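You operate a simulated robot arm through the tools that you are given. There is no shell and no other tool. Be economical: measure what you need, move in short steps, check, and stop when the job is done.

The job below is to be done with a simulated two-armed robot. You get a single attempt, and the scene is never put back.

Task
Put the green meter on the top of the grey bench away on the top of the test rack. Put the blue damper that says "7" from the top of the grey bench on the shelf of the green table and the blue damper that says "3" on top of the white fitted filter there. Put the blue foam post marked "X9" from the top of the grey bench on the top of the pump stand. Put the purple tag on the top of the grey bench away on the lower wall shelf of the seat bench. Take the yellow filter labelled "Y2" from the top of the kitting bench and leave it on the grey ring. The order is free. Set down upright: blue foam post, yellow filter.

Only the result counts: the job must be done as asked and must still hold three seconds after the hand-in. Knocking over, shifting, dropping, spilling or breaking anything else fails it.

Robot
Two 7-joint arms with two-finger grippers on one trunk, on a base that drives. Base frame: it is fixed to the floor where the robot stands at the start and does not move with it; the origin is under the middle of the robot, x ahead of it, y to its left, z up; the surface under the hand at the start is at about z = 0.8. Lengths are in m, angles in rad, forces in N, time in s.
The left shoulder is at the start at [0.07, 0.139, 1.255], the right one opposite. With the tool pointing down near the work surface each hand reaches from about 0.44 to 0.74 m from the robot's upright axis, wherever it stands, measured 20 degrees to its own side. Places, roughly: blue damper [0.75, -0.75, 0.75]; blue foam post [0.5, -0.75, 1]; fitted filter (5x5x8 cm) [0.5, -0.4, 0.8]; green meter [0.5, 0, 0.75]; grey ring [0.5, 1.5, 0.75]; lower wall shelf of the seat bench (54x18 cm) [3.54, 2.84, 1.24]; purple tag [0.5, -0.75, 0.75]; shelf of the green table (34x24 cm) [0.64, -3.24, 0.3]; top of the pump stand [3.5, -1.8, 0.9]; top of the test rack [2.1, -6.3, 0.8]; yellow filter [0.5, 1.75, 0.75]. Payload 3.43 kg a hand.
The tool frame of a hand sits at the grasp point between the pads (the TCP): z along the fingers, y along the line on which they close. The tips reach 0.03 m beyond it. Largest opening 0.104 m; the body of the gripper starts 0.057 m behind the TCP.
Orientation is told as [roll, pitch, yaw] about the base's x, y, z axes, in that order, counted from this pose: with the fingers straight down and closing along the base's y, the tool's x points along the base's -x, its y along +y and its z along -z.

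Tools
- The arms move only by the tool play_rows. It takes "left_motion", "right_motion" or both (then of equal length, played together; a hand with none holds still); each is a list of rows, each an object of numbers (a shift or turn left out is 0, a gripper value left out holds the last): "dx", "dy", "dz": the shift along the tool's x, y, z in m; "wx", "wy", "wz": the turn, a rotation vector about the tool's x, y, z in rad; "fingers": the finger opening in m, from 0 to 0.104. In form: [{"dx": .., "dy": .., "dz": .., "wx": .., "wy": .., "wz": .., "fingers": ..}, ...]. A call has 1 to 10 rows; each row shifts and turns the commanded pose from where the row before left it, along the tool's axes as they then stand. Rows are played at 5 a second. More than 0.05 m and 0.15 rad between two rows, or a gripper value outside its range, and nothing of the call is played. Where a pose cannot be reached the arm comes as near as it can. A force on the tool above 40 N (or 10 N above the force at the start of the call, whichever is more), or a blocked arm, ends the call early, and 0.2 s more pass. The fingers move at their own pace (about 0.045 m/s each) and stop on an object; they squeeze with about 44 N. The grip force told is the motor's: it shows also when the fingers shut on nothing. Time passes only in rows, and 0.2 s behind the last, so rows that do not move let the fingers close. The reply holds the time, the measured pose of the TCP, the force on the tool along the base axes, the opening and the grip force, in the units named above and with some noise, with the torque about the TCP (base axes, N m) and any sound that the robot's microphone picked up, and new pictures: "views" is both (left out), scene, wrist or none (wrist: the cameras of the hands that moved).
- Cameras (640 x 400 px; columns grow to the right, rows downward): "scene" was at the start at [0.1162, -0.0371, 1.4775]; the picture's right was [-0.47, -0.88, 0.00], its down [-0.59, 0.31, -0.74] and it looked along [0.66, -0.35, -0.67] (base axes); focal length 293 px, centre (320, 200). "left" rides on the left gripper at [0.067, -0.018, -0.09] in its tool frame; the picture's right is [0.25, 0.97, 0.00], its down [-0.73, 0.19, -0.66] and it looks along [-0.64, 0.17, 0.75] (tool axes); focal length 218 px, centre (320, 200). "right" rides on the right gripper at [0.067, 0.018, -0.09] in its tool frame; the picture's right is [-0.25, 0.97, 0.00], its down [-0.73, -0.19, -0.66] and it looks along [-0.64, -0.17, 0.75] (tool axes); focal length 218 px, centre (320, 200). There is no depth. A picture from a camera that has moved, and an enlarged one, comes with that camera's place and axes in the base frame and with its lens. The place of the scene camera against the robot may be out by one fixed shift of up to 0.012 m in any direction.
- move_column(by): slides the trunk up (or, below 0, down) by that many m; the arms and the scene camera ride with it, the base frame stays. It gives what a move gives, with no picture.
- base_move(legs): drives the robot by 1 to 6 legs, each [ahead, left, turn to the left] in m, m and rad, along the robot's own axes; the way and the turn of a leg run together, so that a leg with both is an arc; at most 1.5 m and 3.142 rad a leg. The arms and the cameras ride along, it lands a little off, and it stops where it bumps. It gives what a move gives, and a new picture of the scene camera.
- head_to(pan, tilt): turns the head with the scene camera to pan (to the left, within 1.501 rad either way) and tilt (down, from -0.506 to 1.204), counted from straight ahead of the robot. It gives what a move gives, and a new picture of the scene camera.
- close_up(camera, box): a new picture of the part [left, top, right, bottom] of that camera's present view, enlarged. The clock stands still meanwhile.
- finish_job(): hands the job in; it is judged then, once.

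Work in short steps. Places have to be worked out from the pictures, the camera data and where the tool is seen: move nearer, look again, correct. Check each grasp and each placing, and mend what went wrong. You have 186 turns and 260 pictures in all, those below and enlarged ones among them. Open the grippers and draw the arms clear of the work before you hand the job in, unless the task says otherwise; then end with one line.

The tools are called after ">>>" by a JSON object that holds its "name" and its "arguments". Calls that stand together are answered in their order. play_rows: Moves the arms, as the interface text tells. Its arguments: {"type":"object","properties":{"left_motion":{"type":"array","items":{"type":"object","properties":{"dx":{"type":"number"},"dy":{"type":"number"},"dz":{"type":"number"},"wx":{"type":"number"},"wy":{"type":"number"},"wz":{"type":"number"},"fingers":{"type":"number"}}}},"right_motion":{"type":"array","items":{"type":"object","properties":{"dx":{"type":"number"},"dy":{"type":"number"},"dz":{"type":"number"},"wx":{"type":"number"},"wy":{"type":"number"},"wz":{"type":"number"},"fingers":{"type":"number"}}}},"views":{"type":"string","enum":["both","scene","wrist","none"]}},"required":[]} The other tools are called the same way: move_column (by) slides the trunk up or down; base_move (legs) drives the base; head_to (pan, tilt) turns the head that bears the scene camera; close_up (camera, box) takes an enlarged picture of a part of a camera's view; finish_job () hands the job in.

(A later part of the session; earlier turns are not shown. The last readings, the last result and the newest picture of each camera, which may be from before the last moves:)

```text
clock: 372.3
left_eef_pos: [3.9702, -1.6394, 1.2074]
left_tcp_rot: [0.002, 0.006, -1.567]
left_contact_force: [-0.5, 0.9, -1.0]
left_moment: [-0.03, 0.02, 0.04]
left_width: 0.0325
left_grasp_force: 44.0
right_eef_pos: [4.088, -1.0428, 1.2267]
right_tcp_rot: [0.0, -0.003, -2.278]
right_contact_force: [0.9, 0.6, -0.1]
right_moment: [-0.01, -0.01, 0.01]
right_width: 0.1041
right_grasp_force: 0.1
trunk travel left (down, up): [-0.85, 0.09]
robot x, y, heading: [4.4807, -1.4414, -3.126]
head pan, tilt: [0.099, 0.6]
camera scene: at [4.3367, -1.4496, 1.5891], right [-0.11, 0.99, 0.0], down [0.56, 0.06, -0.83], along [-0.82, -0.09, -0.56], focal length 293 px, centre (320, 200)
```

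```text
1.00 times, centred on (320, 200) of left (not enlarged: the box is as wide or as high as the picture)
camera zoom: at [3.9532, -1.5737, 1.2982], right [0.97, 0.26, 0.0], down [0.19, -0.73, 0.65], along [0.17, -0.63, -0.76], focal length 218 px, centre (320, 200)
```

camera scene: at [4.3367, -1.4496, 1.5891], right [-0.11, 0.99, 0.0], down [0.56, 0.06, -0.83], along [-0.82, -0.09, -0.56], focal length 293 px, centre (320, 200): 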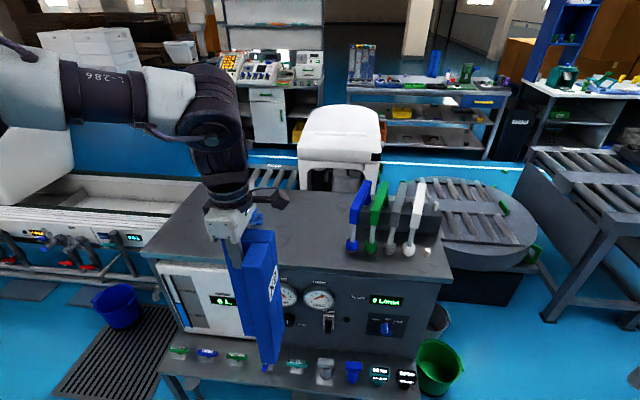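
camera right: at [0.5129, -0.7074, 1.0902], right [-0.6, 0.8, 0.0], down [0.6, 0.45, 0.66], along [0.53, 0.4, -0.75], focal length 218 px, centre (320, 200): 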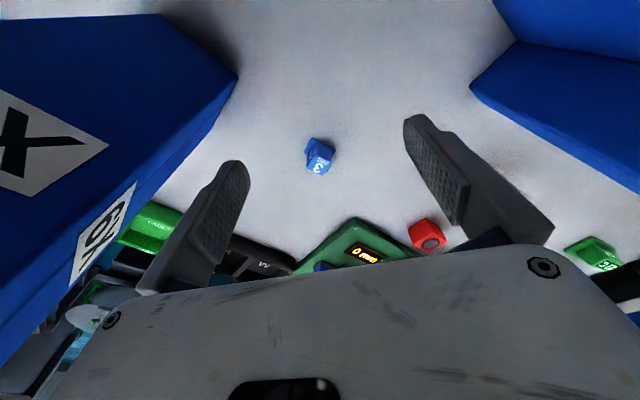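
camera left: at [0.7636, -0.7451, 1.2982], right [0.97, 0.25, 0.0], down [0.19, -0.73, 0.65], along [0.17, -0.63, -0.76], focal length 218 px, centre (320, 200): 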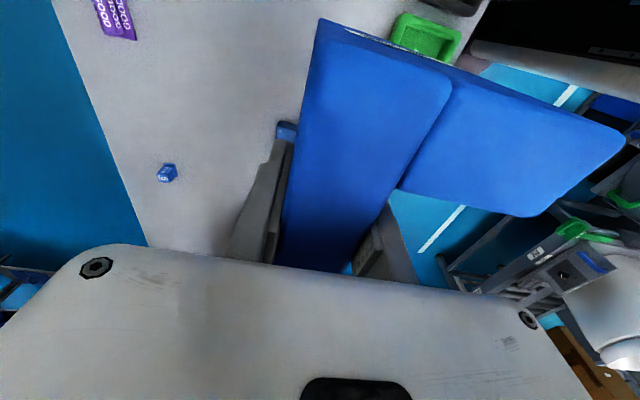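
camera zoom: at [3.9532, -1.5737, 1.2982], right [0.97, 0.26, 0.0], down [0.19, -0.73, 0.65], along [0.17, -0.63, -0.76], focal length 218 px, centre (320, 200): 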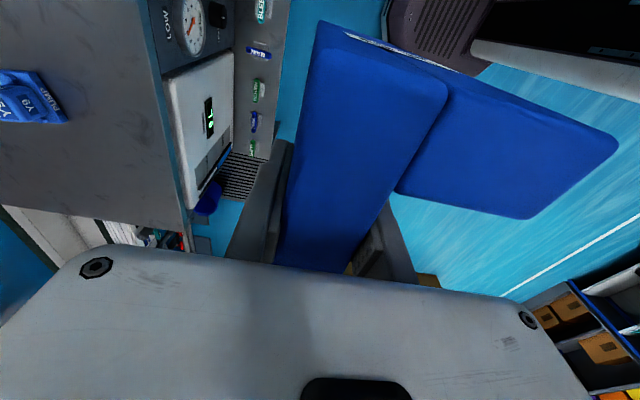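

I'll set it at about (3.60,−1.60), between the blue "PUMP" tag and the levers. Drive 0.23 m ahead, then carry it over by arm.

>>> {"name": "base_move", "arguments": {"legs": [[0.23, 0, 0]]}}

>>> {"name": "play_rows", "arguments": {"left_motion": [{"dy": -0.035, "dx": 0.01}, {"dy": -0.035, "dx": 0.01}, {"dy": -0.035, "dx": 0.01}, {"dy": -0.033, "dx": 0.01}, {}], "views": "both"}}

```text
clock: 374.1
left_eef_pos: [3.7424, -1.6423, 1.2084]
left_tcp_rot: [-0.001, 0.008, -1.568]
left_contact_force: [-0.3, -0.7, -0.9]
left_moment: [-0.03, 0.06, 0.0]
left_width: 0.0326
left_grasp_force: 44.2
right_eef_pos: [3.8605, -1.0458, 1.2279]
right_tcp_rot: [0.0, -0.006, -2.279]
right_contact_force: [0.9, 0.4, 0.9]
right_moment: [0.03, 0.04, -0.01]
right_width: 0.104
right_grasp_force: 0.0
trunk travel left (down, up): [-0.85, 0.09]
robot x, y, heading: [4.254, -1.4435, -3.128]
head pan, tilt: [0.099, 0.6]
camera scene: at [4.1106, -1.4529, 1.5895], right [-0.11, 0.99, 0.0], down [0.56, 0.06, -0.83], along [-0.82, -0.09, -0.56], focal length 293 px, centre (320, 200)
```

scene: 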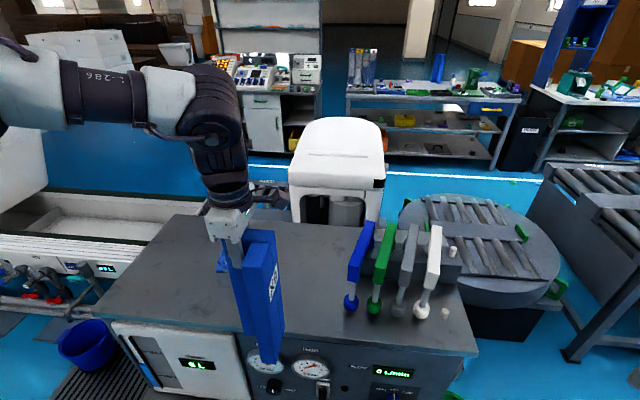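

```text
clock: 375.2
left_eef_pos: [3.602, -1.6042, 1.2093]
left_tcp_rot: [0.002, 0.009, -1.569]
left_contact_force: [0.5, 0.7, -0.6]
left_moment: [0.01, 0.03, -0.03]
left_width: 0.0328
left_grasp_force: 44.3
right_eef_pos: [3.8578, -1.0463, 1.2287]
right_tcp_rot: [0.0, -0.002, -2.28]
right_contact_force: [0.8, -0.4, -0.7]
right_moment: [0.0, 0.02, -0.01]
right_width: 0.1039
right_grasp_force: 0.1
trunk travel left (down, up): [-0.85, 0.09]
robot x, y, heading: [4.253, -1.4481, -3.128]
head pan, tilt: [0.099, 0.6]
camera scene: at [4.1073, -1.4532, 1.5891], right [-0.11, 0.99, 0.0], down [0.56, 0.06, -0.83], along [-0.82, -0.09, -0.56], focal length 293 px, centre (320, 200)
camera left: at [3.5857, -1.5369, 1.2995], right [0.97, 0.25, 0.0], down [0.19, -0.73, 0.65], along [0.17, -0.63, -0.76], focal length 218 px, centre (320, 200)
```

scene: 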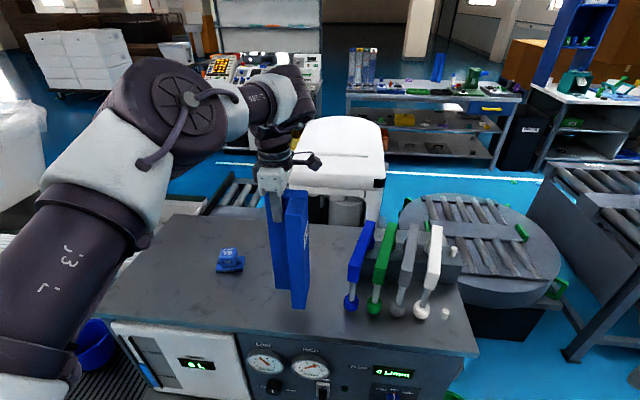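
left: 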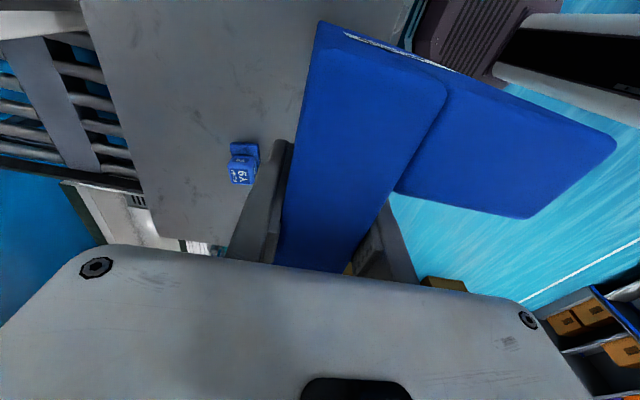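

Post hovers over a free place with margins all around. I lower it until contact (expected near z 1.156).

>>> {"name": "play_rows", "arguments": {"left_motion": [{"dz": 0.025}, {"dz": 0.015}, {"dz": 0.006}, {"dz": 0.004}, {"dz": 0.004}, {"dz": 0.003}, {}], "views": "scene"}}

```text
clock: 376.9
left_eef_pos: [3.6003, -1.6017, 1.151]
left_tcp_rot: [0.002, 0.008, -1.568]
left_contact_force: [0.3, 0.1, -0.6]
left_moment: [0.0, 0.02, 0.03]
left_width: 0.033
left_grasp_force: 44.0
right_eef_pos: [3.8579, -1.0454, 1.2274]
right_tcp_rot: [0.002, -0.003, -2.279]
right_contact_force: [-0.4, -0.1, -0.3]
right_moment: [-0.02, 0.01, 0.0]
right_width: 0.1041
right_grasp_force: 0.0
trunk travel left (down, up): [-0.85, 0.09]
robot x, y, heading: [4.2532, -1.4487, -3.13]
head pan, tilt: [0.099, 0.6]
camera scene: at [4.106, -1.4527, 1.589], right [-0.11, 0.99, 0.0], down [0.56, 0.06, -0.82], along [-0.82, -0.09, -0.57], focal length 293 px, centre (320, 200)
```

scene: 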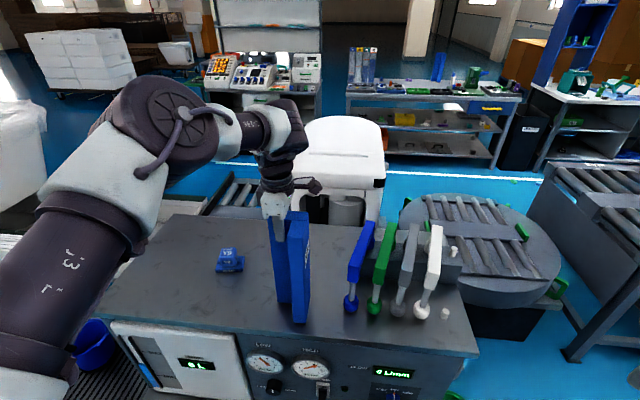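

No contact yet at 1.151; I shift 1.5 cm further in and keep lowering slowly.

>>> {"name": "play_rows", "arguments": {"left_motion": [{"dy": -0.015}, {"dz": 0.004}, {"dz": 0.004}, {"dz": 0.004}, {"dz": 0.004}, {"dz": 0.004}, {"dz": 0.004}, {}], "views": "none"}}

```text
clock: 378.6
left_eef_pos: [3.5884, -1.6022, 1.1311]
left_tcp_rot: [-0.007, 0.007, -1.568]
left_contact_force: [-6.0, -4.6, 36.6]
left_moment: [0.1, -0.79, -0.04]
left_width: 0.033
left_grasp_force: 43.9
right_eef_pos: [3.8607, -1.045, 1.2288]
right_tcp_rot: [-0.001, -0.005, -2.279]
right_contact_force: [-0.1, 0.5, -0.8]
right_moment: [0.02, -0.04, 0.01]
right_width: 0.1043
right_grasp_force: 0.0
trunk travel left (down, up): [-0.85, 0.09]
robot x, y, heading: [4.2495, -1.4442, -3.131]
head pan, tilt: [0.099, 0.6]
```

Contact. I ease off 3 mm, open, wait, and rise.

>>> {"name": "play_rows", "arguments": {"left_motion": [{"dz": -0.002}, {"fingers": 0.07}, {}, {}, {"dz": -0.03}, {"dz": -0.04}, {"dz": -0.03, "dy": 0.02}, {"dy": 0.04}, {"dy": 0.04}], "views": "scene"}}

```text
clock: 380.6
left_eef_pos: [3.6906, -1.602, 1.2293]
left_tcp_rot: [-0.001, 0.009, -1.566]
left_contact_force: [0.0, 0.2, 0.6]
left_moment: [-0.01, 0.06, -0.03]
left_width: 0.0699
left_grasp_force: 0.2
left hand out of reach, approached as far as the arm can: row 6
right_eef_pos: [3.8583, -1.0464, 1.2288]
right_tcp_rot: [-0.002, -0.002, -2.28]
right_contact_force: [0.2, 0.1, 0.2]
right_moment: [0.01, 0.0, 0.01]
right_width: 0.104
right_grasp_force: 0.0
trunk travel left (down, up): [-0.85, 0.09]
robot x, y, heading: [4.2554, -1.4465, -3.13]
head pan, tilt: [0.099, 0.6]
camera scene: at [4.108, -1.4541, 1.5892], right [-0.11, 0.99, 0.0], down [0.56, 0.06, -0.83], along [-0.82, -0.09, -0.56], focal length 293 px, centre (320, 200)
```

scene: 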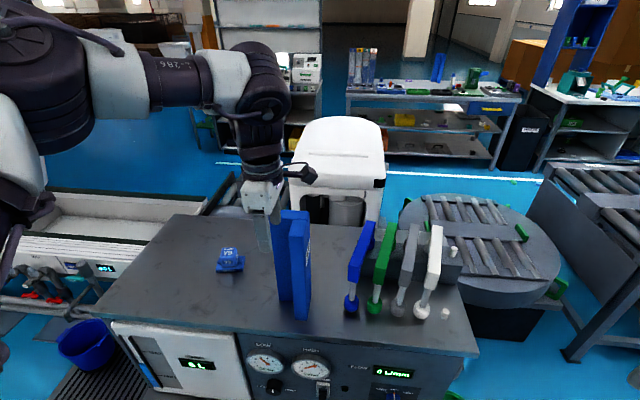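

X9 stands upright on the pump stand. Now the long way back to the front side for tag and yellow filter: first out to the north lane.

>>> {"name": "base_move", "arguments": {"legs": [[-0.2, 0, 0], [0, 0, -1.571], [1.35, 0.35, 0], [1.4, 0, 0], [0, 0, 1.571], [1.2, 0, 0]]}}

>>> {"name": "head_to", "arguments": {"pan": -0.7, "tilt": 0.35}}

```text
clock: 408.6
left_eef_pos: [2.2657, 1.0402, 1.23]
left_tcp_rot: [0.002, 0.006, -1.528]
left_contact_force: [0.4, -0.2, 0.5]
left_moment: [0.04, 0.02, 0.0]
left_width: 0.0702
left_grasp_force: 0.0
right_eef_pos: [2.4139, 1.6035, 1.227]
right_tcp_rot: [0.001, -0.003, -2.239]
right_contact_force: [-0.1, -0.1, 1.2]
right_moment: [0.01, 0.04, 0.01]
right_width: 0.104
right_grasp_force: 0.0
trunk travel left (down, up): [-0.85, 0.09]
robot x, y, heading: [2.8244, 1.2223, -3.087]
head pan, tilt: [0.099, 0.6]
camera scene: at [2.6784, 1.2066, 1.5891], right [-0.15, 0.99, 0.0], down [0.56, 0.09, -0.83], along [-0.82, -0.13, -0.56], focal length 293 px, centre (320, 200)
```

scene: 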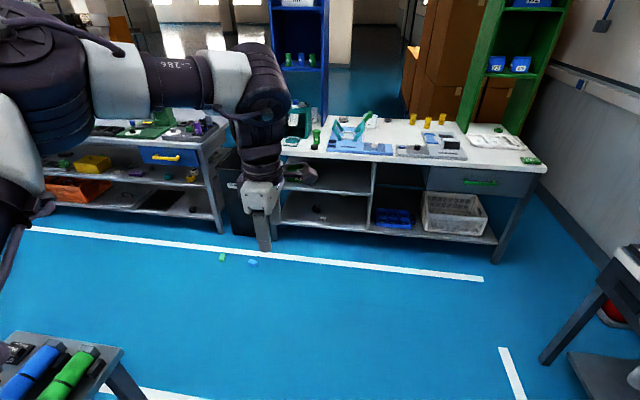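

```text
clock: 409.8
left_eef_pos: [2.2653, 1.0409, 1.23]
left_tcp_rot: [0.001, 0.006, -1.529]
left_contact_force: [0.4, 0.6, -0.3]
left_moment: [0.02, -0.01, -0.02]
left_width: 0.0698
left_grasp_force: 0.0
right_eef_pos: [2.4123, 1.6031, 1.2279]
right_tcp_rot: [-0.001, -0.002, -2.239]
right_contact_force: [-1.0, 0.1, -0.1]
right_moment: [-0.01, -0.02, 0.03]
right_width: 0.1039
right_grasp_force: 0.0
trunk travel left (down, up): [-0.85, 0.09]
robot x, y, heading: [2.8237, 1.2196, -3.088]
head pan, tilt: [-0.7, 0.351]
camera scene: at [2.6907, 1.276, 1.6118], right [0.6, 0.8, 0.0], down [0.27, -0.21, -0.94], along [-0.75, 0.56, -0.34], focal length 293 px, centre (320, 200)
```

scene: 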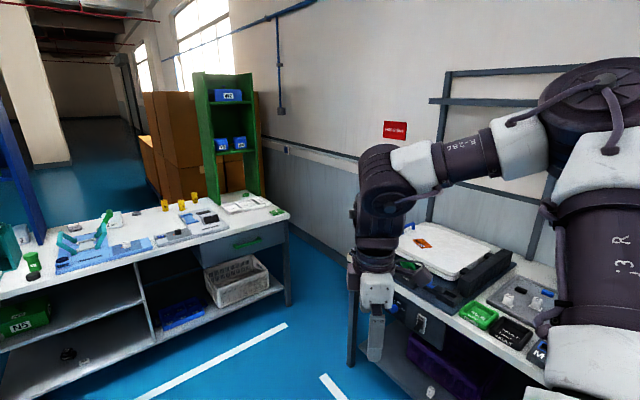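

That gap to the wall is too narrow, so I take the known loop: down the aisle, around the tables on the west.

>>> {"name": "base_move", "arguments": {"legs": [[1.1, 0, 0], [0, 0, 1.52], [1.5, 0, 0], [1.5, 0, 0], [1.5, 0, 0], [1.2, 0, 0]]}}

>>> {"name": "base_move", "arguments": {"legs": [[0, -1.5, 0], [0, -1.5, 0], [0, -1.5, 0], [0, -0.5, 0], [-1.5, 0, 0], [-1.5, 0, 0]]}}

```text
clock: 445.8
left_eef_pos: [2.1002, -5.0678, 1.2295]
left_tcp_rot: [0.001, 0.007, 0.026]
left_contact_force: [-0.4, -0.1, -0.6]
left_moment: [0.0, -0.01, 0.01]
left_width: 0.0697
left_grasp_force: 0.2
right_eef_pos: [1.5414, -4.9125, 1.2264]
right_tcp_rot: [0.0, -0.004, -0.686]
right_contact_force: [1.1, 0.0, -0.4]
right_moment: [-0.02, 0.0, -0.01]
right_width: 0.1039
right_grasp_force: 0.1
trunk travel left (down, up): [-0.85, 0.09]
robot x, y, heading: [1.9333, -4.5114, -1.534]
head pan, tilt: [-0.7, 0.351]
camera scene: at [1.868, -4.6298, 1.6119], right [-0.79, 0.62, 0.0], down [0.21, 0.27, -0.94], along [-0.58, -0.74, -0.34], focal length 293 px, centre (320, 200)
```

scene: 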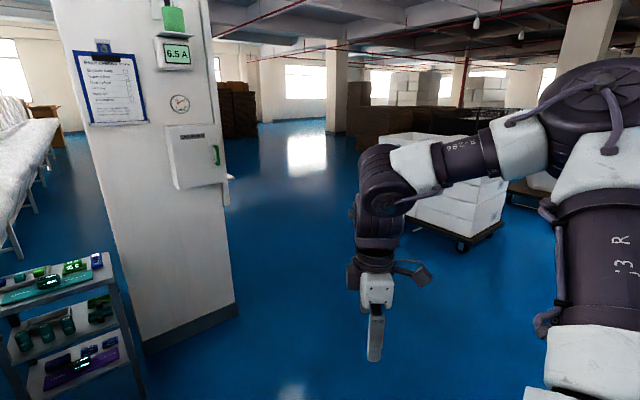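

```text
clock: 484.1
left_eef_pos: [-3.0791, -2.2331, 1.2278]
left_tcp_rot: [0.002, 0.008, 0.043]
left_contact_force: [-0.2, 0.2, 0.3]
left_moment: [0.0, 0.03, 0.0]
left_width: 0.0701
left_grasp_force: 0.0
right_eef_pos: [-3.64, -2.088, 1.2261]
right_tcp_rot: [0.002, -0.003, -0.667]
right_contact_force: [0.8, -0.7, -0.2]
right_moment: [0.0, 0.05, 0.0]
right_width: 0.104
right_grasp_force: 0.2
trunk travel left (down, up): [-0.85, 0.09]
robot x, y, heading: [-3.2564, -1.678, -1.518]
head pan, tilt: [-0.7, 0.351]
camera scene: at [-3.319, -1.7996, 1.6117], right [-0.8, 0.6, 0.0], down [0.21, 0.28, -0.94], along [-0.56, -0.75, -0.34], focal length 293 px, centre (320, 200)
```

scene: 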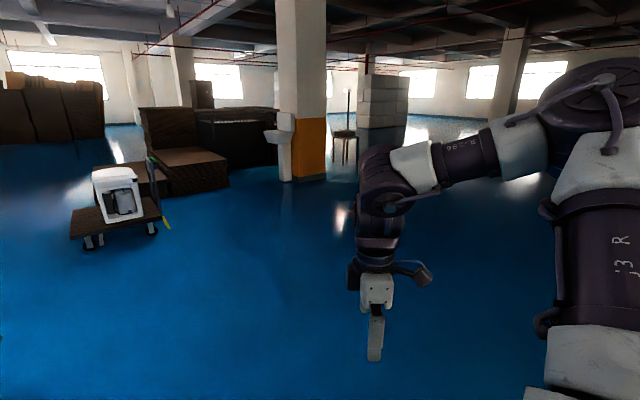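

I turn east, come back in front of the benches and strafe north to the kitting bench.

>>> {"name": "base_move", "arguments": {"legs": [[0, 0, 1.518], [1.4, 0, 0], [1.4, 0, 0], [0, 1.45, 0], [0, 1.45, 0], [0, 0.3, 0]]}}

>>> {"name": "head_to", "arguments": {"pan": 0.15, "tilt": 0.6}}

```text
clock: 516.7
left_eef_pos: [0.1671, 1.6338, 1.2291]
left_tcp_rot: [0.004, 0.003, 1.547]
left_contact_force: [-0.4, -0.1, -0.2]
left_moment: [0.05, 0.0, 0.04]
left_width: 0.0699
left_grasp_force: 0.0
right_eef_pos: [-0.0155, 1.0824, 1.2257]
right_tcp_rot: [0.002, -0.003, 0.838]
right_contact_force: [0.0, -0.5, -0.5]
right_moment: [0.04, -0.02, 0.02]
right_width: 0.1039
right_grasp_force: 0.1
trunk travel left (down, up): [-0.85, 0.09]
robot x, y, heading: [-0.3977, 1.4941, -0.014]
head pan, tilt: [-0.7, 0.351]
camera scene: at [-0.2874, 1.431, 1.6116], right [-0.65, -0.76, 0.0], down [-0.26, 0.23, -0.94], along [0.71, -0.61, -0.35], focal length 293 px, centre (320, 200)
```

scene: 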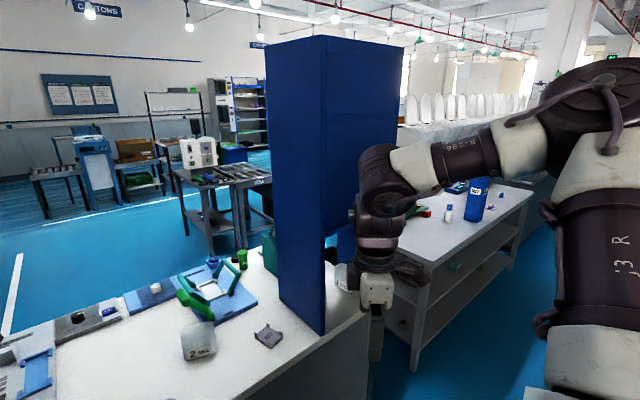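

```text
clock: 517.9
left_eef_pos: [0.1673, 1.6363, 1.2287]
left_tcp_rot: [0.002, 0.006, 1.548]
left_contact_force: [-0.8, 0.0, 0.0]
left_moment: [0.04, 0.04, 0.01]
left_width: 0.0697
left_grasp_force: 0.0
right_eef_pos: [-0.0151, 1.0837, 1.2265]
right_tcp_rot: [0.002, -0.004, 0.837]
right_contact_force: [-0.2, -0.4, 0.6]
right_moment: [0.0, 0.02, -0.03]
right_width: 0.1041
right_grasp_force: 0.0
trunk travel left (down, up): [-0.85, 0.09]
robot x, y, heading: [-0.4033, 1.4938, -0.012]
head pan, tilt: [0.15, 0.6]
camera scene: at [-0.2704, 1.5061, 1.589], right [0.14, -0.99, 0.0], down [-0.56, -0.08, -0.83], along [0.82, 0.11, -0.56], focal length 293 px, centre (320, 200)
```

scene: 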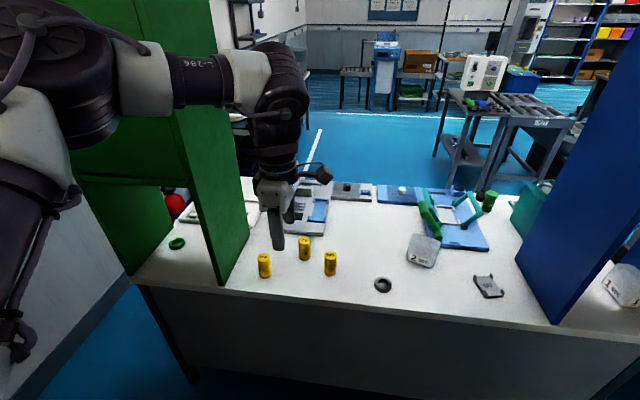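

Three yellow filters and the grey ring are visible. I zoom to read labels.

>>> {"name": "close_up", "arguments": {"camera": "scene", "box": [230, 215, 430, 315]}}

>>> {"name": "close_up", "arguments": {"camera": "left", "box": [0, 0, 640, 400]}}

```text
3.20 times, centred on (330, 265) of scene
camera zoom: at [-0.2704, 1.5061, 1.589], right [0.14, -0.99, 0.0], down [-0.56, -0.08, -0.83], along [0.82, 0.11, -0.56], focal length 937 px, centre (288, -8)
```

zoom: 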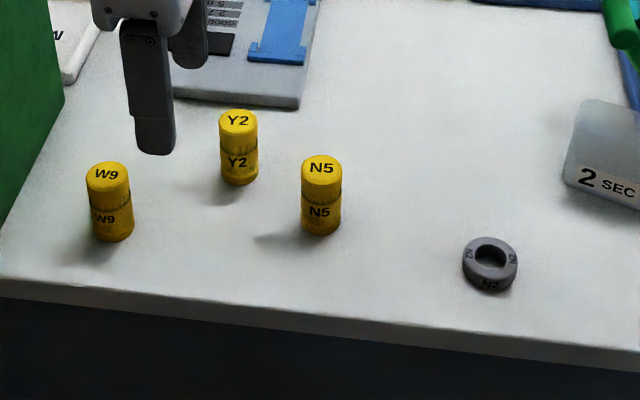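

```text
1.00 times, centred on (320, 200) of left (not enlarged: the box is as wide or as high as the picture)
camera zoom: at [0.1846, 1.568, 1.3196], right [-0.97, -0.23, 0.0], down [-0.17, 0.74, 0.65], along [-0.15, 0.63, -0.76], focal length 218 px, centre (320, 200)
```

zoom: 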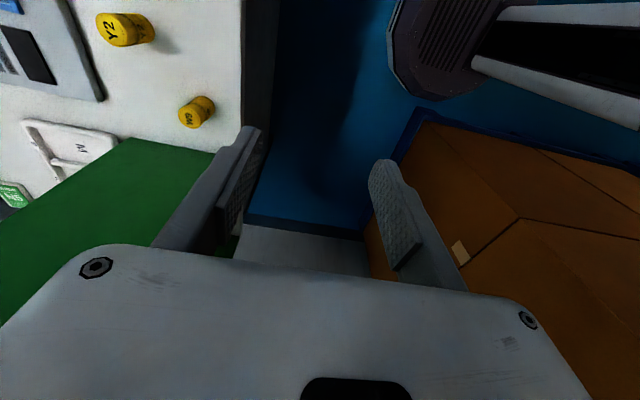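

Y2 is the back-middle filter at ≈(0.49,1.66); ring N2 at ≈(0.40,1.385). I turn slightly left (to keep the elbow off the green cabinet) and approach.

>>> {"name": "base_move", "arguments": {"legs": [[0, 0, 0.26], [0.277, -0.219, 0]]}}

>>> {"name": "close_up", "arguments": {"camera": "left", "box": [0, 0, 640, 400]}}

```text
clock: 521.0
left_eef_pos: [0.4243, 1.6392, 1.2294]
left_tcp_rot: [0.0, 0.009, 1.816]
left_contact_force: [-0.4, 0.1, 0.4]
left_moment: [0.0, 0.0, -0.03]
left_width: 0.0703
left_grasp_force: 0.1
right_eef_pos: [0.396, 1.06, 1.2281]
right_tcp_rot: [-0.001, -0.004, 1.107]
right_contact_force: [-0.8, -0.4, -0.1]
right_moment: [-0.05, -0.01, 0.0]
right_width: 0.104
right_grasp_force: 0.0
trunk travel left (down, up): [-0.85, 0.09]
robot x, y, heading: [-0.0801, 1.3489, 0.258]
head pan, tilt: [0.15, 0.6]
camera scene: at [0.0373, 1.4016, 1.5893], right [0.4, -0.92, 0.0], down [-0.52, -0.22, -0.83], along [0.76, 0.33, -0.56], focal length 293 px, centre (320, 200)
```

scene: 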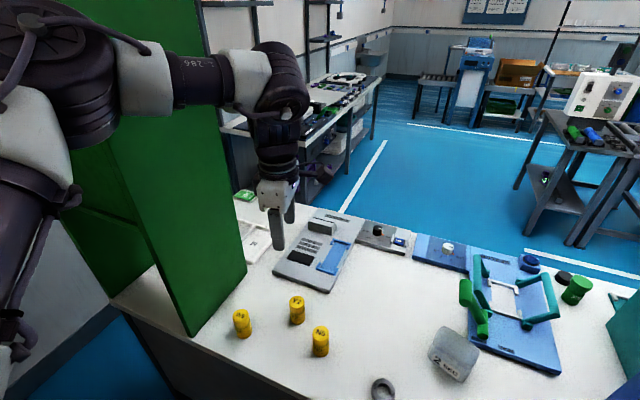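

```text
1.00 times, centred on (320, 200) of left (not enlarged: the box is as wide or as high as the picture)
camera zoom: at [0.4597, 1.5794, 1.3206], right [-0.88, -0.48, 0.0], down [-0.36, 0.67, 0.65], along [-0.31, 0.57, -0.76], focal length 218 px, centre (320, 200)
```

zoom: 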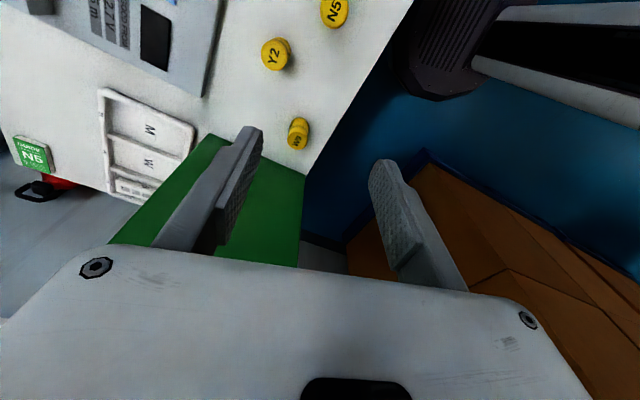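

Y2 ≈(0.503,1.668). I move over it and come down to z≈0.95 to check alignment.

>>> {"name": "play_rows", "arguments": {"left_motion": [{"dx": -0.0045, "dy": -0.042, "fingers": 0.09}, {"dx": -0.0045, "dy": -0.042}, {"dz": 0.04}, {"dz": 0.045}, {"dz": 0.045}, {"dz": 0.045}, {"dz": 0.045}, {"dz": 0.04}, {}], "views": "wrist"}}

```text
clock: 523.0
left_eef_pos: [0.5062, 1.6645, 0.9688]
left_tcp_rot: [0.002, 0.006, 1.817]
left_contact_force: [0.1, 0.4, 0.9]
left_moment: [0.02, -0.02, 0.0]
left_width: 0.09
left_grasp_force: 0.1
right_eef_pos: [0.3977, 1.0576, 1.2271]
right_tcp_rot: [0.0, -0.004, 1.108]
right_contact_force: [0.3, -0.2, 0.4]
right_moment: [-0.02, 0.01, -0.01]
right_width: 0.104
right_grasp_force: 0.1
trunk travel left (down, up): [-0.85, 0.09]
robot x, y, heading: [-0.0822, 1.3487, 0.258]
head pan, tilt: [0.15, 0.6]
camera left: at [0.5399, 1.6049, 1.0584], right [-0.88, -0.48, 0.0], down [-0.36, 0.67, 0.65], along [-0.32, 0.57, -0.76], focal length 218 px, centre (320, 200)
```

left: 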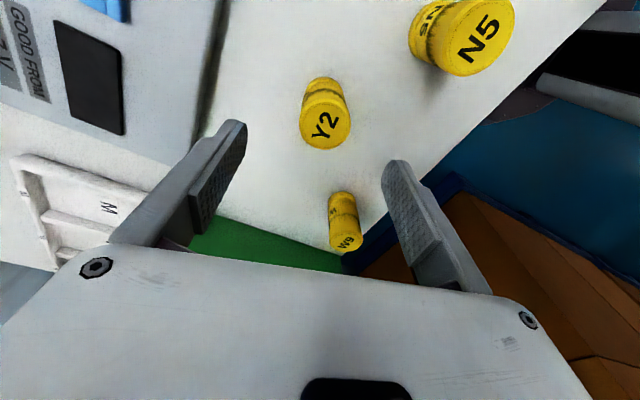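

Good alignment (small correction). Descend to z≈0.848 and grip.

>>> {"name": "play_rows", "arguments": {"left_motion": [{"dx": -0.004, "dy": 0.006, "dz": 0.02}, {"dz": 0.04}, {"dz": 0.04}, {"dz": 0.02}, {"fingers": 0.0}, {}, {}, {}, {}], "views": "wrist"}}

```text
clock: 525.0
left_eef_pos: [0.4837, 1.6565, 0.8564]
left_tcp_rot: [0.001, 0.006, 1.817]
left_contact_force: [-0.6, 0.5, -0.3]
left_moment: [-0.02, -0.01, -0.04]
left_width: 0.0422
left_grasp_force: 43.6
left hand out of reach, approached as far as the arm can: row 3, 4
right_eef_pos: [0.3982, 1.0583, 1.2279]
right_tcp_rot: [0.002, -0.005, 1.106]
right_contact_force: [0.3, 0.2, -0.3]
right_moment: [0.01, 0.01, -0.02]
right_width: 0.1037
right_grasp_force: 0.1
trunk travel left (down, up): [-0.85, 0.09]
robot x, y, heading: [-0.0765, 1.3473, 0.261]
head pan, tilt: [0.15, 0.6]
camera left: at [0.5186, 1.5953, 0.9468], right [-0.88, -0.48, 0.0], down [-0.36, 0.67, 0.65], along [-0.32, 0.57, -0.76], focal length 218 px, centre (320, 200)
```

left: 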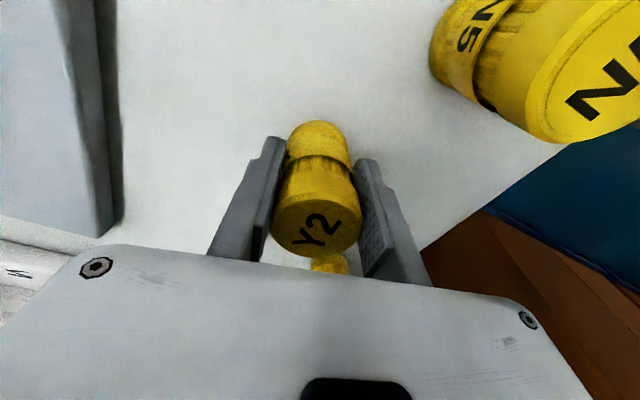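

Filter gripped (42 mm). I lift it to z≈1.0 and carry it over N5 toward the ring at ≈(0.401,1.391).

>>> {"name": "play_rows", "arguments": {"left_motion": [{"dz": -0.035}, {"dz": -0.04}, {"dz": -0.04}, {"dz": -0.03}, {"dx": 0.0396, "dy": 0.0242}, {"dx": 0.0396, "dy": 0.0242}, {"dx": 0.0396, "dy": 0.0242}, {"dx": 0.0396, "dy": 0.0242}, {"dx": 0.0396, "dy": 0.0242}, {"dx": 0.0396, "dy": 0.0242}], "views": "both"}}

```text
clock: 527.2
left_eef_pos: [0.4018, 1.3874, 1.0019]
left_tcp_rot: [0.002, 0.006, 1.819]
left_contact_force: [0.0, -0.2, -1.9]
left_moment: [0.04, -0.01, -0.01]
left_width: 0.0423
left_grasp_force: 43.5
right_eef_pos: [0.398, 1.0557, 1.227]
right_tcp_rot: [0.002, -0.004, 1.106]
right_contact_force: [-0.3, 0.3, -0.3]
right_moment: [0.01, 0.01, -0.03]
right_width: 0.104
right_grasp_force: 0.0
trunk travel left (down, up): [-0.85, 0.09]
robot x, y, heading: [-0.0835, 1.3505, 0.263]
head pan, tilt: [0.15, 0.6]
camera scene: at [0.04, 1.3975, 1.5891], right [0.4, -0.92, 0.0], down [-0.52, -0.22, -0.83], along [0.76, 0.33, -0.56], focal length 293 px, centre (320, 200)
camera left: at [0.4371, 1.3264, 1.0923], right [-0.88, -0.48, 0.0], down [-0.36, 0.66, 0.65], along [-0.32, 0.57, -0.76], focal length 218 px, centre (320, 200)
```

scene: 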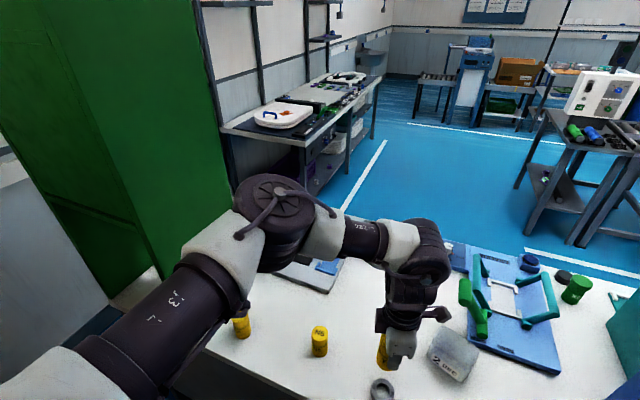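
left: 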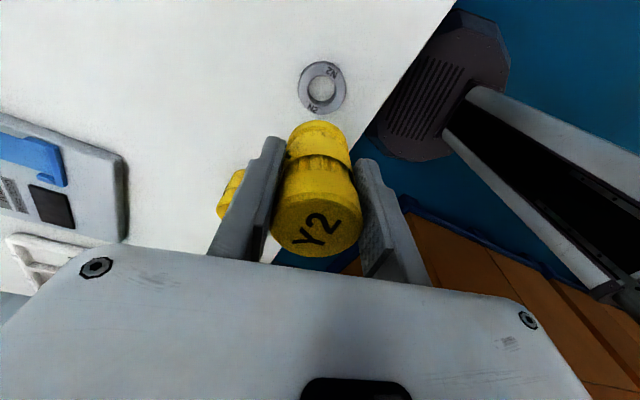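

Ring centre by wrist view ≈(0.402,1.3835); the filter axis is ~7 mm north of it. I correct and lower to z≈0.89, then look.

>>> {"name": "play_rows", "arguments": {"left_motion": [{"dx": 0.0068, "dy": 0.0017}, {"dz": 0.04}, {"dz": 0.04}, {"dz": 0.03}, {}], "views": "wrist"}}

>>> {"name": "close_up", "arguments": {"camera": "scene", "box": [320, 300, 480, 400]}}

```text
clock: 528.4
left_eef_pos: [0.4024, 1.3812, 0.8943]
left_tcp_rot: [0.002, 0.008, 1.817]
left_contact_force: [0.2, 0.3, -0.7]
left_moment: [0.03, -0.01, 0.03]
left_width: 0.0419
left_grasp_force: 44.6
right_eef_pos: [0.3972, 1.0571, 1.2268]
right_tcp_rot: [0.002, -0.005, 1.107]
right_contact_force: [0.0, 0.6, 1.2]
right_moment: [0.0, -0.01, -0.03]
right_width: 0.1039
right_grasp_force: 0.1
trunk travel left (down, up): [-0.85, 0.09]
robot x, y, heading: [-0.0844, 1.3491, 0.263]
head pan, tilt: [0.15, 0.6]
camera left: at [0.4364, 1.3209, 0.9846], right [-0.88, -0.48, 0.0], down [-0.36, 0.67, 0.65], along [-0.32, 0.57, -0.76], focal length 218 px, centre (320, 200)
```

left: 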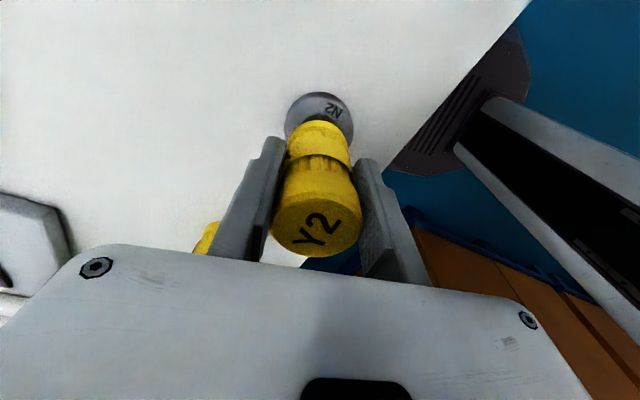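

```text
4.00 times, centred on (400, 350) of scene
camera zoom: at [0.0402, 1.3998, 1.589], right [0.4, -0.92, 0.0], down [-0.52, -0.22, -0.83], along [0.76, 0.33, -0.56], focal length 1171 px, centre (0, -400)
```

zoom: 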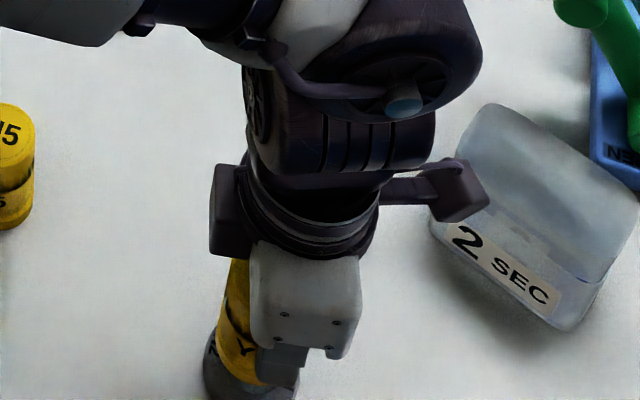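

Filter and ring are concentric within a few mm. I lower gently to contact.

>>> {"name": "play_rows", "arguments": {"left_motion": [{"dz": 0.006}, {"dz": 0.004}, {"dz": 0.004}, {"dz": 0.003}, {"dz": 0.003}, {"dz": 0.003}, {}], "views": "wrist"}}

```text
clock: 530.0
left_eef_pos: [0.4023, 1.3837, 0.8734]
left_tcp_rot: [-0.004, 0.01, 1.819]
left_contact_force: [1.2, 2.5, 28.3]
left_moment: [0.25, 0.01, 0.0]
left_width: 0.042
left_grasp_force: 44.2
right_eef_pos: [0.396, 1.0586, 1.2281]
right_tcp_rot: [-0.001, -0.004, 1.107]
right_contact_force: [-0.6, 0.1, 0.5]
right_moment: [-0.01, 0.01, -0.02]
right_width: 0.1038
right_grasp_force: 0.0
trunk travel left (down, up): [-0.85, 0.09]
robot x, y, heading: [-0.0832, 1.3494, 0.259]
head pan, tilt: [0.15, 0.6]
camera left: at [0.4362, 1.3225, 0.9645], right [-0.88, -0.48, 0.0], down [-0.37, 0.67, 0.65], along [-0.31, 0.57, -0.76], focal length 218 px, centre (320, 200)
```

left: 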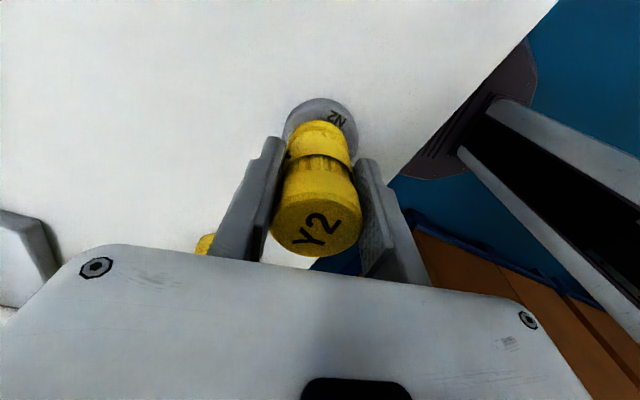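

Contact on the ring. I release and rise.

>>> {"name": "play_rows", "arguments": {"left_motion": [{"dz": -0.002}, {"fingers": 0.08}, {}, {}, {"dz": -0.03}, {"dz": -0.045}, {"dz": -0.045}, {"dz": -0.045}, {"dz": -0.045}, {"dz": -0.04}], "views": "wrist"}}

>>> {"name": "close_up", "arguments": {"camera": "scene", "box": [280, 280, 440, 400]}}

```text
clock: 532.2
left_eef_pos: [0.4015, 1.3835, 1.1226]
left_tcp_rot: [0.002, 0.006, 1.817]
left_contact_force: [-0.1, 0.8, 0.6]
left_moment: [-0.02, -0.02, 0.02]
left_width: 0.0801
left_grasp_force: 0.2
right_eef_pos: [0.3965, 1.0593, 1.2272]
right_tcp_rot: [0.002, -0.003, 1.105]
right_contact_force: [-1.0, -0.7, -1.2]
right_moment: [-0.03, -0.04, -0.02]
right_width: 0.104
right_grasp_force: 0.1
trunk travel left (down, up): [-0.85, 0.09]
robot x, y, heading: [-0.0793, 1.3478, 0.263]
head pan, tilt: [0.15, 0.6]
camera left: at [0.4352, 1.3239, 1.2136], right [-0.88, -0.48, 0.0], down [-0.36, 0.67, 0.65], along [-0.32, 0.57, -0.76], focal length 218 px, centre (320, 200)
```

left: 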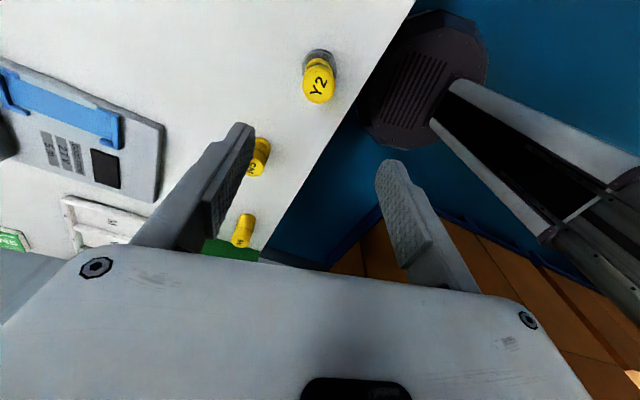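

```text
3.33 times, centred on (360, 340) of scene
camera zoom: at [0.0392, 1.4003, 1.589], right [0.4, -0.92, 0.0], down [-0.52, -0.22, -0.83], along [0.76, 0.33, -0.56], focal length 976 px, centre (187, -267)
```

zoom: 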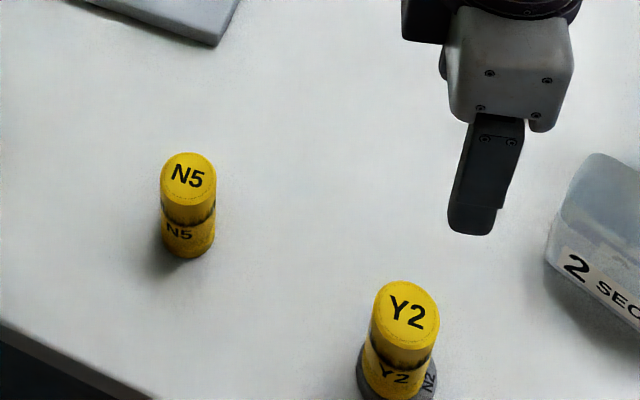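

Y2 stands upright on the ring. Now the purple tag: I back off, straighten, and strafe south to the grey bench's front near y≈−0.98.

>>> {"name": "base_move", "arguments": {"legs": [[-0.4, 0, 0], [0, 0, -0.26], [0, -1.45, 0], [0, -0.78, 0], [0.36, 0, 0]]}}

>>> {"name": "play_rows", "arguments": {"left_motion": [{"dy": -0.02, "dx": -0.045}, {"dy": -0.02, "dx": -0.045}, {"dx": -0.045}, {"dx": -0.045}, {}], "views": "wrist"}}

```text
clock: 548.2
left_eef_pos: [0.3107, -1.098, 1.1214]
left_tcp_rot: [0.0, 0.008, 1.537]
left_contact_force: [0.4, -0.3, -0.8]
left_moment: [-0.04, 0.01, 0.02]
left_width: 0.08
left_grasp_force: 0.1
right_eef_pos: [0.2176, -1.4089, 1.2282]
right_tcp_rot: [0.001, -0.003, 0.827]
right_contact_force: [-0.4, 0.2, -0.3]
right_moment: [-0.04, -0.03, 0.01]
right_width: 0.1041
right_grasp_force: 0.0
trunk travel left (down, up): [-0.85, 0.09]
robot x, y, heading: [-0.1625, -0.9959, -0.025]
head pan, tilt: [0.15, 0.6]
camera scene: at [-0.0343, -0.9847, 1.5893], right [0.13, -0.99, 0.0], down [-0.56, -0.07, -0.83], along [0.82, 0.11, -0.56], focal length 293 px, centre (320, 200)
```

scene: 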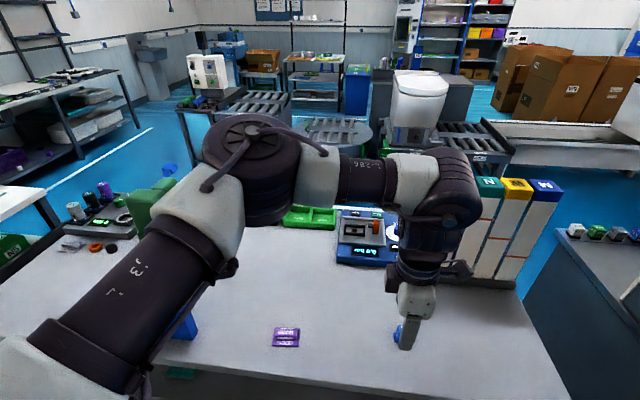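

```text
clock: 549.4
left_eef_pos: [0.3597, -0.9181, 1.1223]
left_tcp_rot: [0.003, 0.007, 1.538]
left_contact_force: [-0.2, 0.4, 0.4]
left_moment: [0.0, -0.01, -0.01]
left_width: 0.0798
left_grasp_force: 0.0
right_eef_pos: [0.2191, -1.4099, 1.2273]
right_tcp_rot: [0.003, -0.003, 0.826]
right_contact_force: [0.1, 0.3, -0.2]
right_moment: [0.0, 0.02, 0.03]
right_width: 0.1039
right_grasp_force: 0.0
trunk travel left (down, up): [-0.85, 0.09]
robot x, y, heading: [-0.1638, -0.9982, -0.017]
head pan, tilt: [0.15, 0.6]
camera left: at [0.3773, -0.9855, 1.2124], right [-0.98, -0.22, 0.0], down [-0.17, 0.74, 0.65], along [-0.15, 0.64, -0.76], focal length 218 px, centre (320, 200)
```

left: 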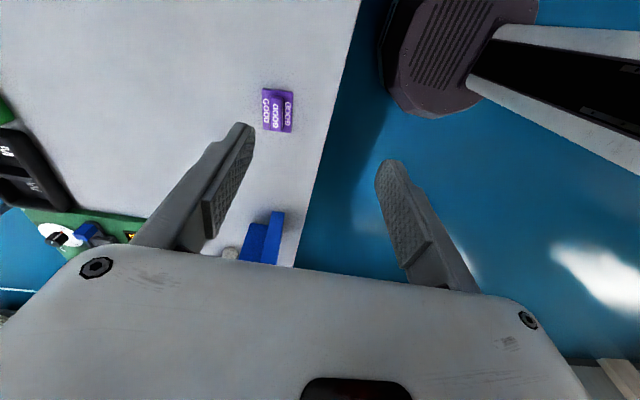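

Tag at ≈(0.419,−0.838), rib along y, so the present yaw suits. I move over and lower to z≈0.93.

>>> {"name": "play_rows", "arguments": {"left_motion": [{"dx": -0.041, "dy": -0.028}, {"dx": -0.041, "dy": -0.028}, {"dz": 0.045}, {"dz": 0.045}, {"dz": 0.045}, {"dz": 0.045}, {}], "views": "none"}}

>>> {"name": "close_up", "arguments": {"camera": "left", "box": [220, 40, 420, 165]}}

```text
clock: 551.0
left_eef_pos: [0.4156, -0.8407, 0.9405]
left_tcp_rot: [0.001, 0.008, 1.537]
left_contact_force: [0.5, -0.2, 0.2]
left_moment: [0.01, -0.01, -0.01]
left_width: 0.0798
left_grasp_force: 0.1
right_eef_pos: [0.219, -1.4098, 1.2267]
right_tcp_rot: [0.0, -0.002, 0.829]
right_contact_force: [-0.7, 0.2, -0.1]
right_moment: [0.01, 0.0, -0.02]
right_width: 0.1037
right_grasp_force: 0.1
trunk travel left (down, up): [-0.85, 0.09]
robot x, y, heading: [-0.1624, -0.9984, -0.021]
head pan, tilt: [0.15, 0.6]
```

```text
3.20 times, centred on (320, 102) of left
camera zoom: at [0.4339, -0.9067, 1.0317], right [-0.98, -0.22, 0.0], down [-0.17, 0.74, 0.65], along [-0.15, 0.64, -0.76], focal length 698 px, centre (320, 512)
```

zoom: 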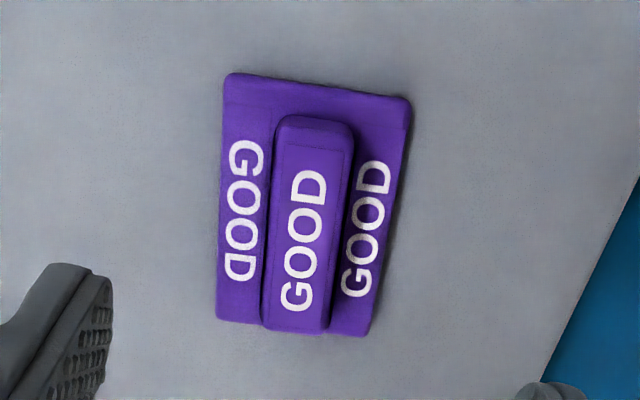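

Tag centre (0.421,−0.835), yaw needs +0.13. I align, descend to z≈0.846 and close on the rib.

>>> {"name": "play_rows", "arguments": {"left_motion": [{"wz": -0.132}, {"dx": -0.0054, "dy": -0.0066, "dz": 0.03}, {"dz": 0.04}, {"dz": 0.0245}, {"fingers": 0.0}, {}, {}, {}, {}, {}], "views": "wrist"}}

```text
clock: 553.2
left_eef_pos: [0.4226, -0.8348, 0.8438]
left_tcp_rot: [0.002, 0.008, 1.671]
left_contact_force: [0.3, -0.2, -1.2]
left_moment: [0.01, 0.0, 0.01]
left_width: 0.0209
left_grasp_force: 43.5
right_eef_pos: [0.2191, -1.4102, 1.2266]
right_tcp_rot: [0.002, -0.001, 0.827]
right_contact_force: [0.1, -0.9, 0.6]
right_moment: [0.04, 0.03, 0.03]
right_width: 0.104
right_grasp_force: 0.0
trunk travel left (down, up): [-0.85, 0.09]
robot x, y, heading: [-0.1618, -0.9988, -0.022]
head pan, tilt: [0.15, 0.6]
camera left: at [0.4483, -0.9002, 0.9345], right [-0.94, -0.35, 0.0], down [-0.26, 0.71, 0.65], along [-0.23, 0.61, -0.76], focal length 218 px, centre (320, 200)
```

left: 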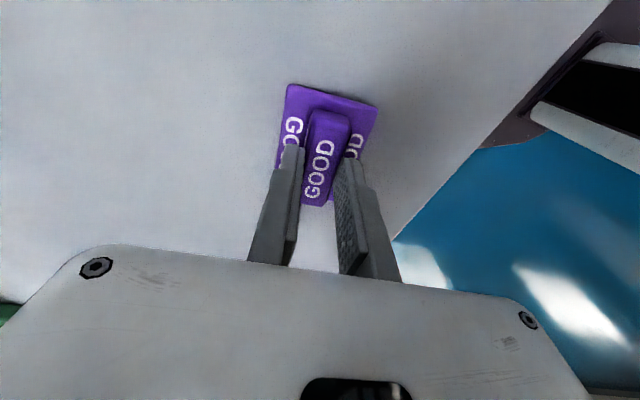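

Tag gripped. I lift it and start the loop back: west, south, and east again.

>>> {"name": "play_rows", "arguments": {"left_motion": [{"dz": -0.045}, {"dz": -0.045}, {"dz": -0.045}, {"dz": -0.045}, {"dz": -0.045}, {"dz": -0.045}, {"dz": -0.03}], "views": "none"}}

>>> {"name": "base_move", "arguments": {"legs": [[-1.45, 0, 0.022], [-1.5, 0, 0], [0, -1.5, 0], [0, -1.5, 0], [0, -0.5, 0], [1.5, 0, 0]]}}

>>> {"name": "base_move", "arguments": {"legs": [[1.5, 0, 0], [1.5, 0, 0], [0.3, 0, 0], [0, 0, 1.571]]}}

```text
clock: 554.8
left_eef_pos: [0.423, -0.8323, 1.1464]
left_tcp_rot: [0.003, 0.008, 1.669]
left_contact_force: [-0.3, 0.0, -0.2]
left_moment: [0.05, -0.01, -0.01]
left_width: 0.0206
left_grasp_force: 44.0
right_eef_pos: [0.2184, -1.4095, 1.2267]
right_tcp_rot: [-0.001, -0.004, 0.828]
right_contact_force: [-0.1, 0.4, -0.2]
right_moment: [0.01, 0.0, 0.03]
right_width: 0.104
right_grasp_force: 0.1
trunk travel left (down, up): [-0.85, 0.09]
robot x, y, heading: [-0.1611, -0.9995, -0.022]
head pan, tilt: [0.15, 0.6]
```

```text
clock: 592.5
left_eef_pos: [-1.2087, -4.2717, 1.1469]
left_tcp_rot: [0.0, 0.008, 1.631]
left_contact_force: [0.6, 0.7, -0.4]
left_moment: [0.03, -0.01, -0.01]
left_width: 0.0205
left_grasp_force: 44.0
right_eef_pos: [-1.4363, -4.8412, 1.2273]
right_tcp_rot: [0.001, -0.003, 0.79]
right_contact_force: [0.5, 0.9, -0.3]
right_moment: [-0.03, -0.02, 0.03]
right_width: 0.1039
right_grasp_force: 0.2
trunk travel left (down, up): [-0.85, 0.09]
robot x, y, heading: [-1.8046, -4.4143, -0.062]
head pan, tilt: [0.15, 0.6]
camera scene: at [-1.6714, -4.4074, 1.5891], right [0.09, -1.0, 0.0], down [-0.56, -0.05, -0.83], along [0.82, 0.08, -0.56], focal length 293 px, centre (320, 200)
```

scene: 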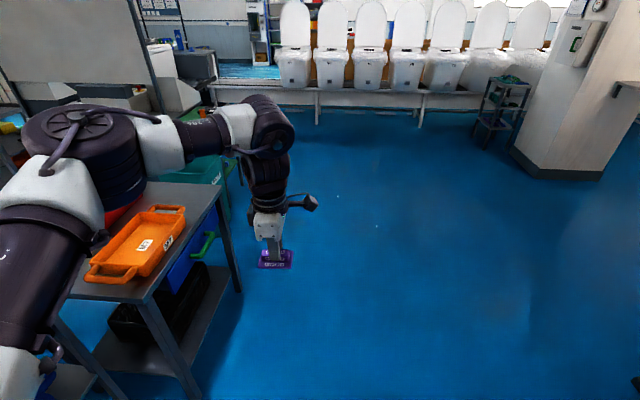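

```text
clock: 612.3
left_eef_pos: [1.3346, -3.9914, 1.1467]
left_tcp_rot: [0.005, 0.007, -3.068]
left_contact_force: [0.0, -0.9, 0.0]
left_moment: [0.02, 0.01, -0.01]
left_width: 0.0206
left_grasp_force: 44.0
right_eef_pos: [1.9061, -4.2126, 1.2272]
right_tcp_rot: [0.002, -0.005, 2.371]
right_contact_force: [-0.9, -0.8, -0.6]
right_moment: [0.01, -0.01, -0.02]
right_width: 0.1037
right_grasp_force: 0.1
trunk travel left (down, up): [-0.85, 0.09]
robot x, y, heading: [1.4861, -4.5838, 1.525]
head pan, tilt: [0.15, 0.6]
camera scene: at [1.4698, -4.4424, 1.589], right [0.99, 0.1, 0.0], down [0.06, -0.56, -0.82], along [-0.09, 0.82, -0.57], focal length 293 px, centre (320, 200)
```

scene: 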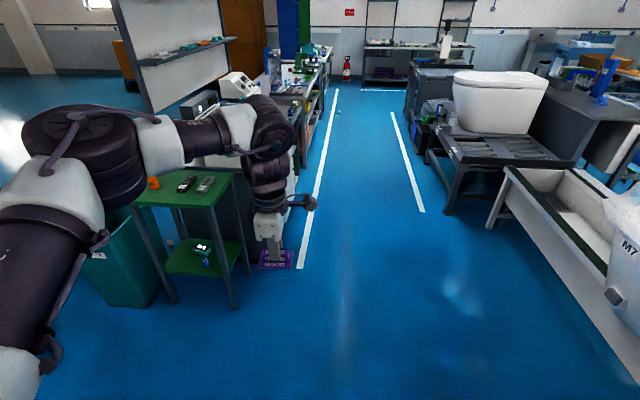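

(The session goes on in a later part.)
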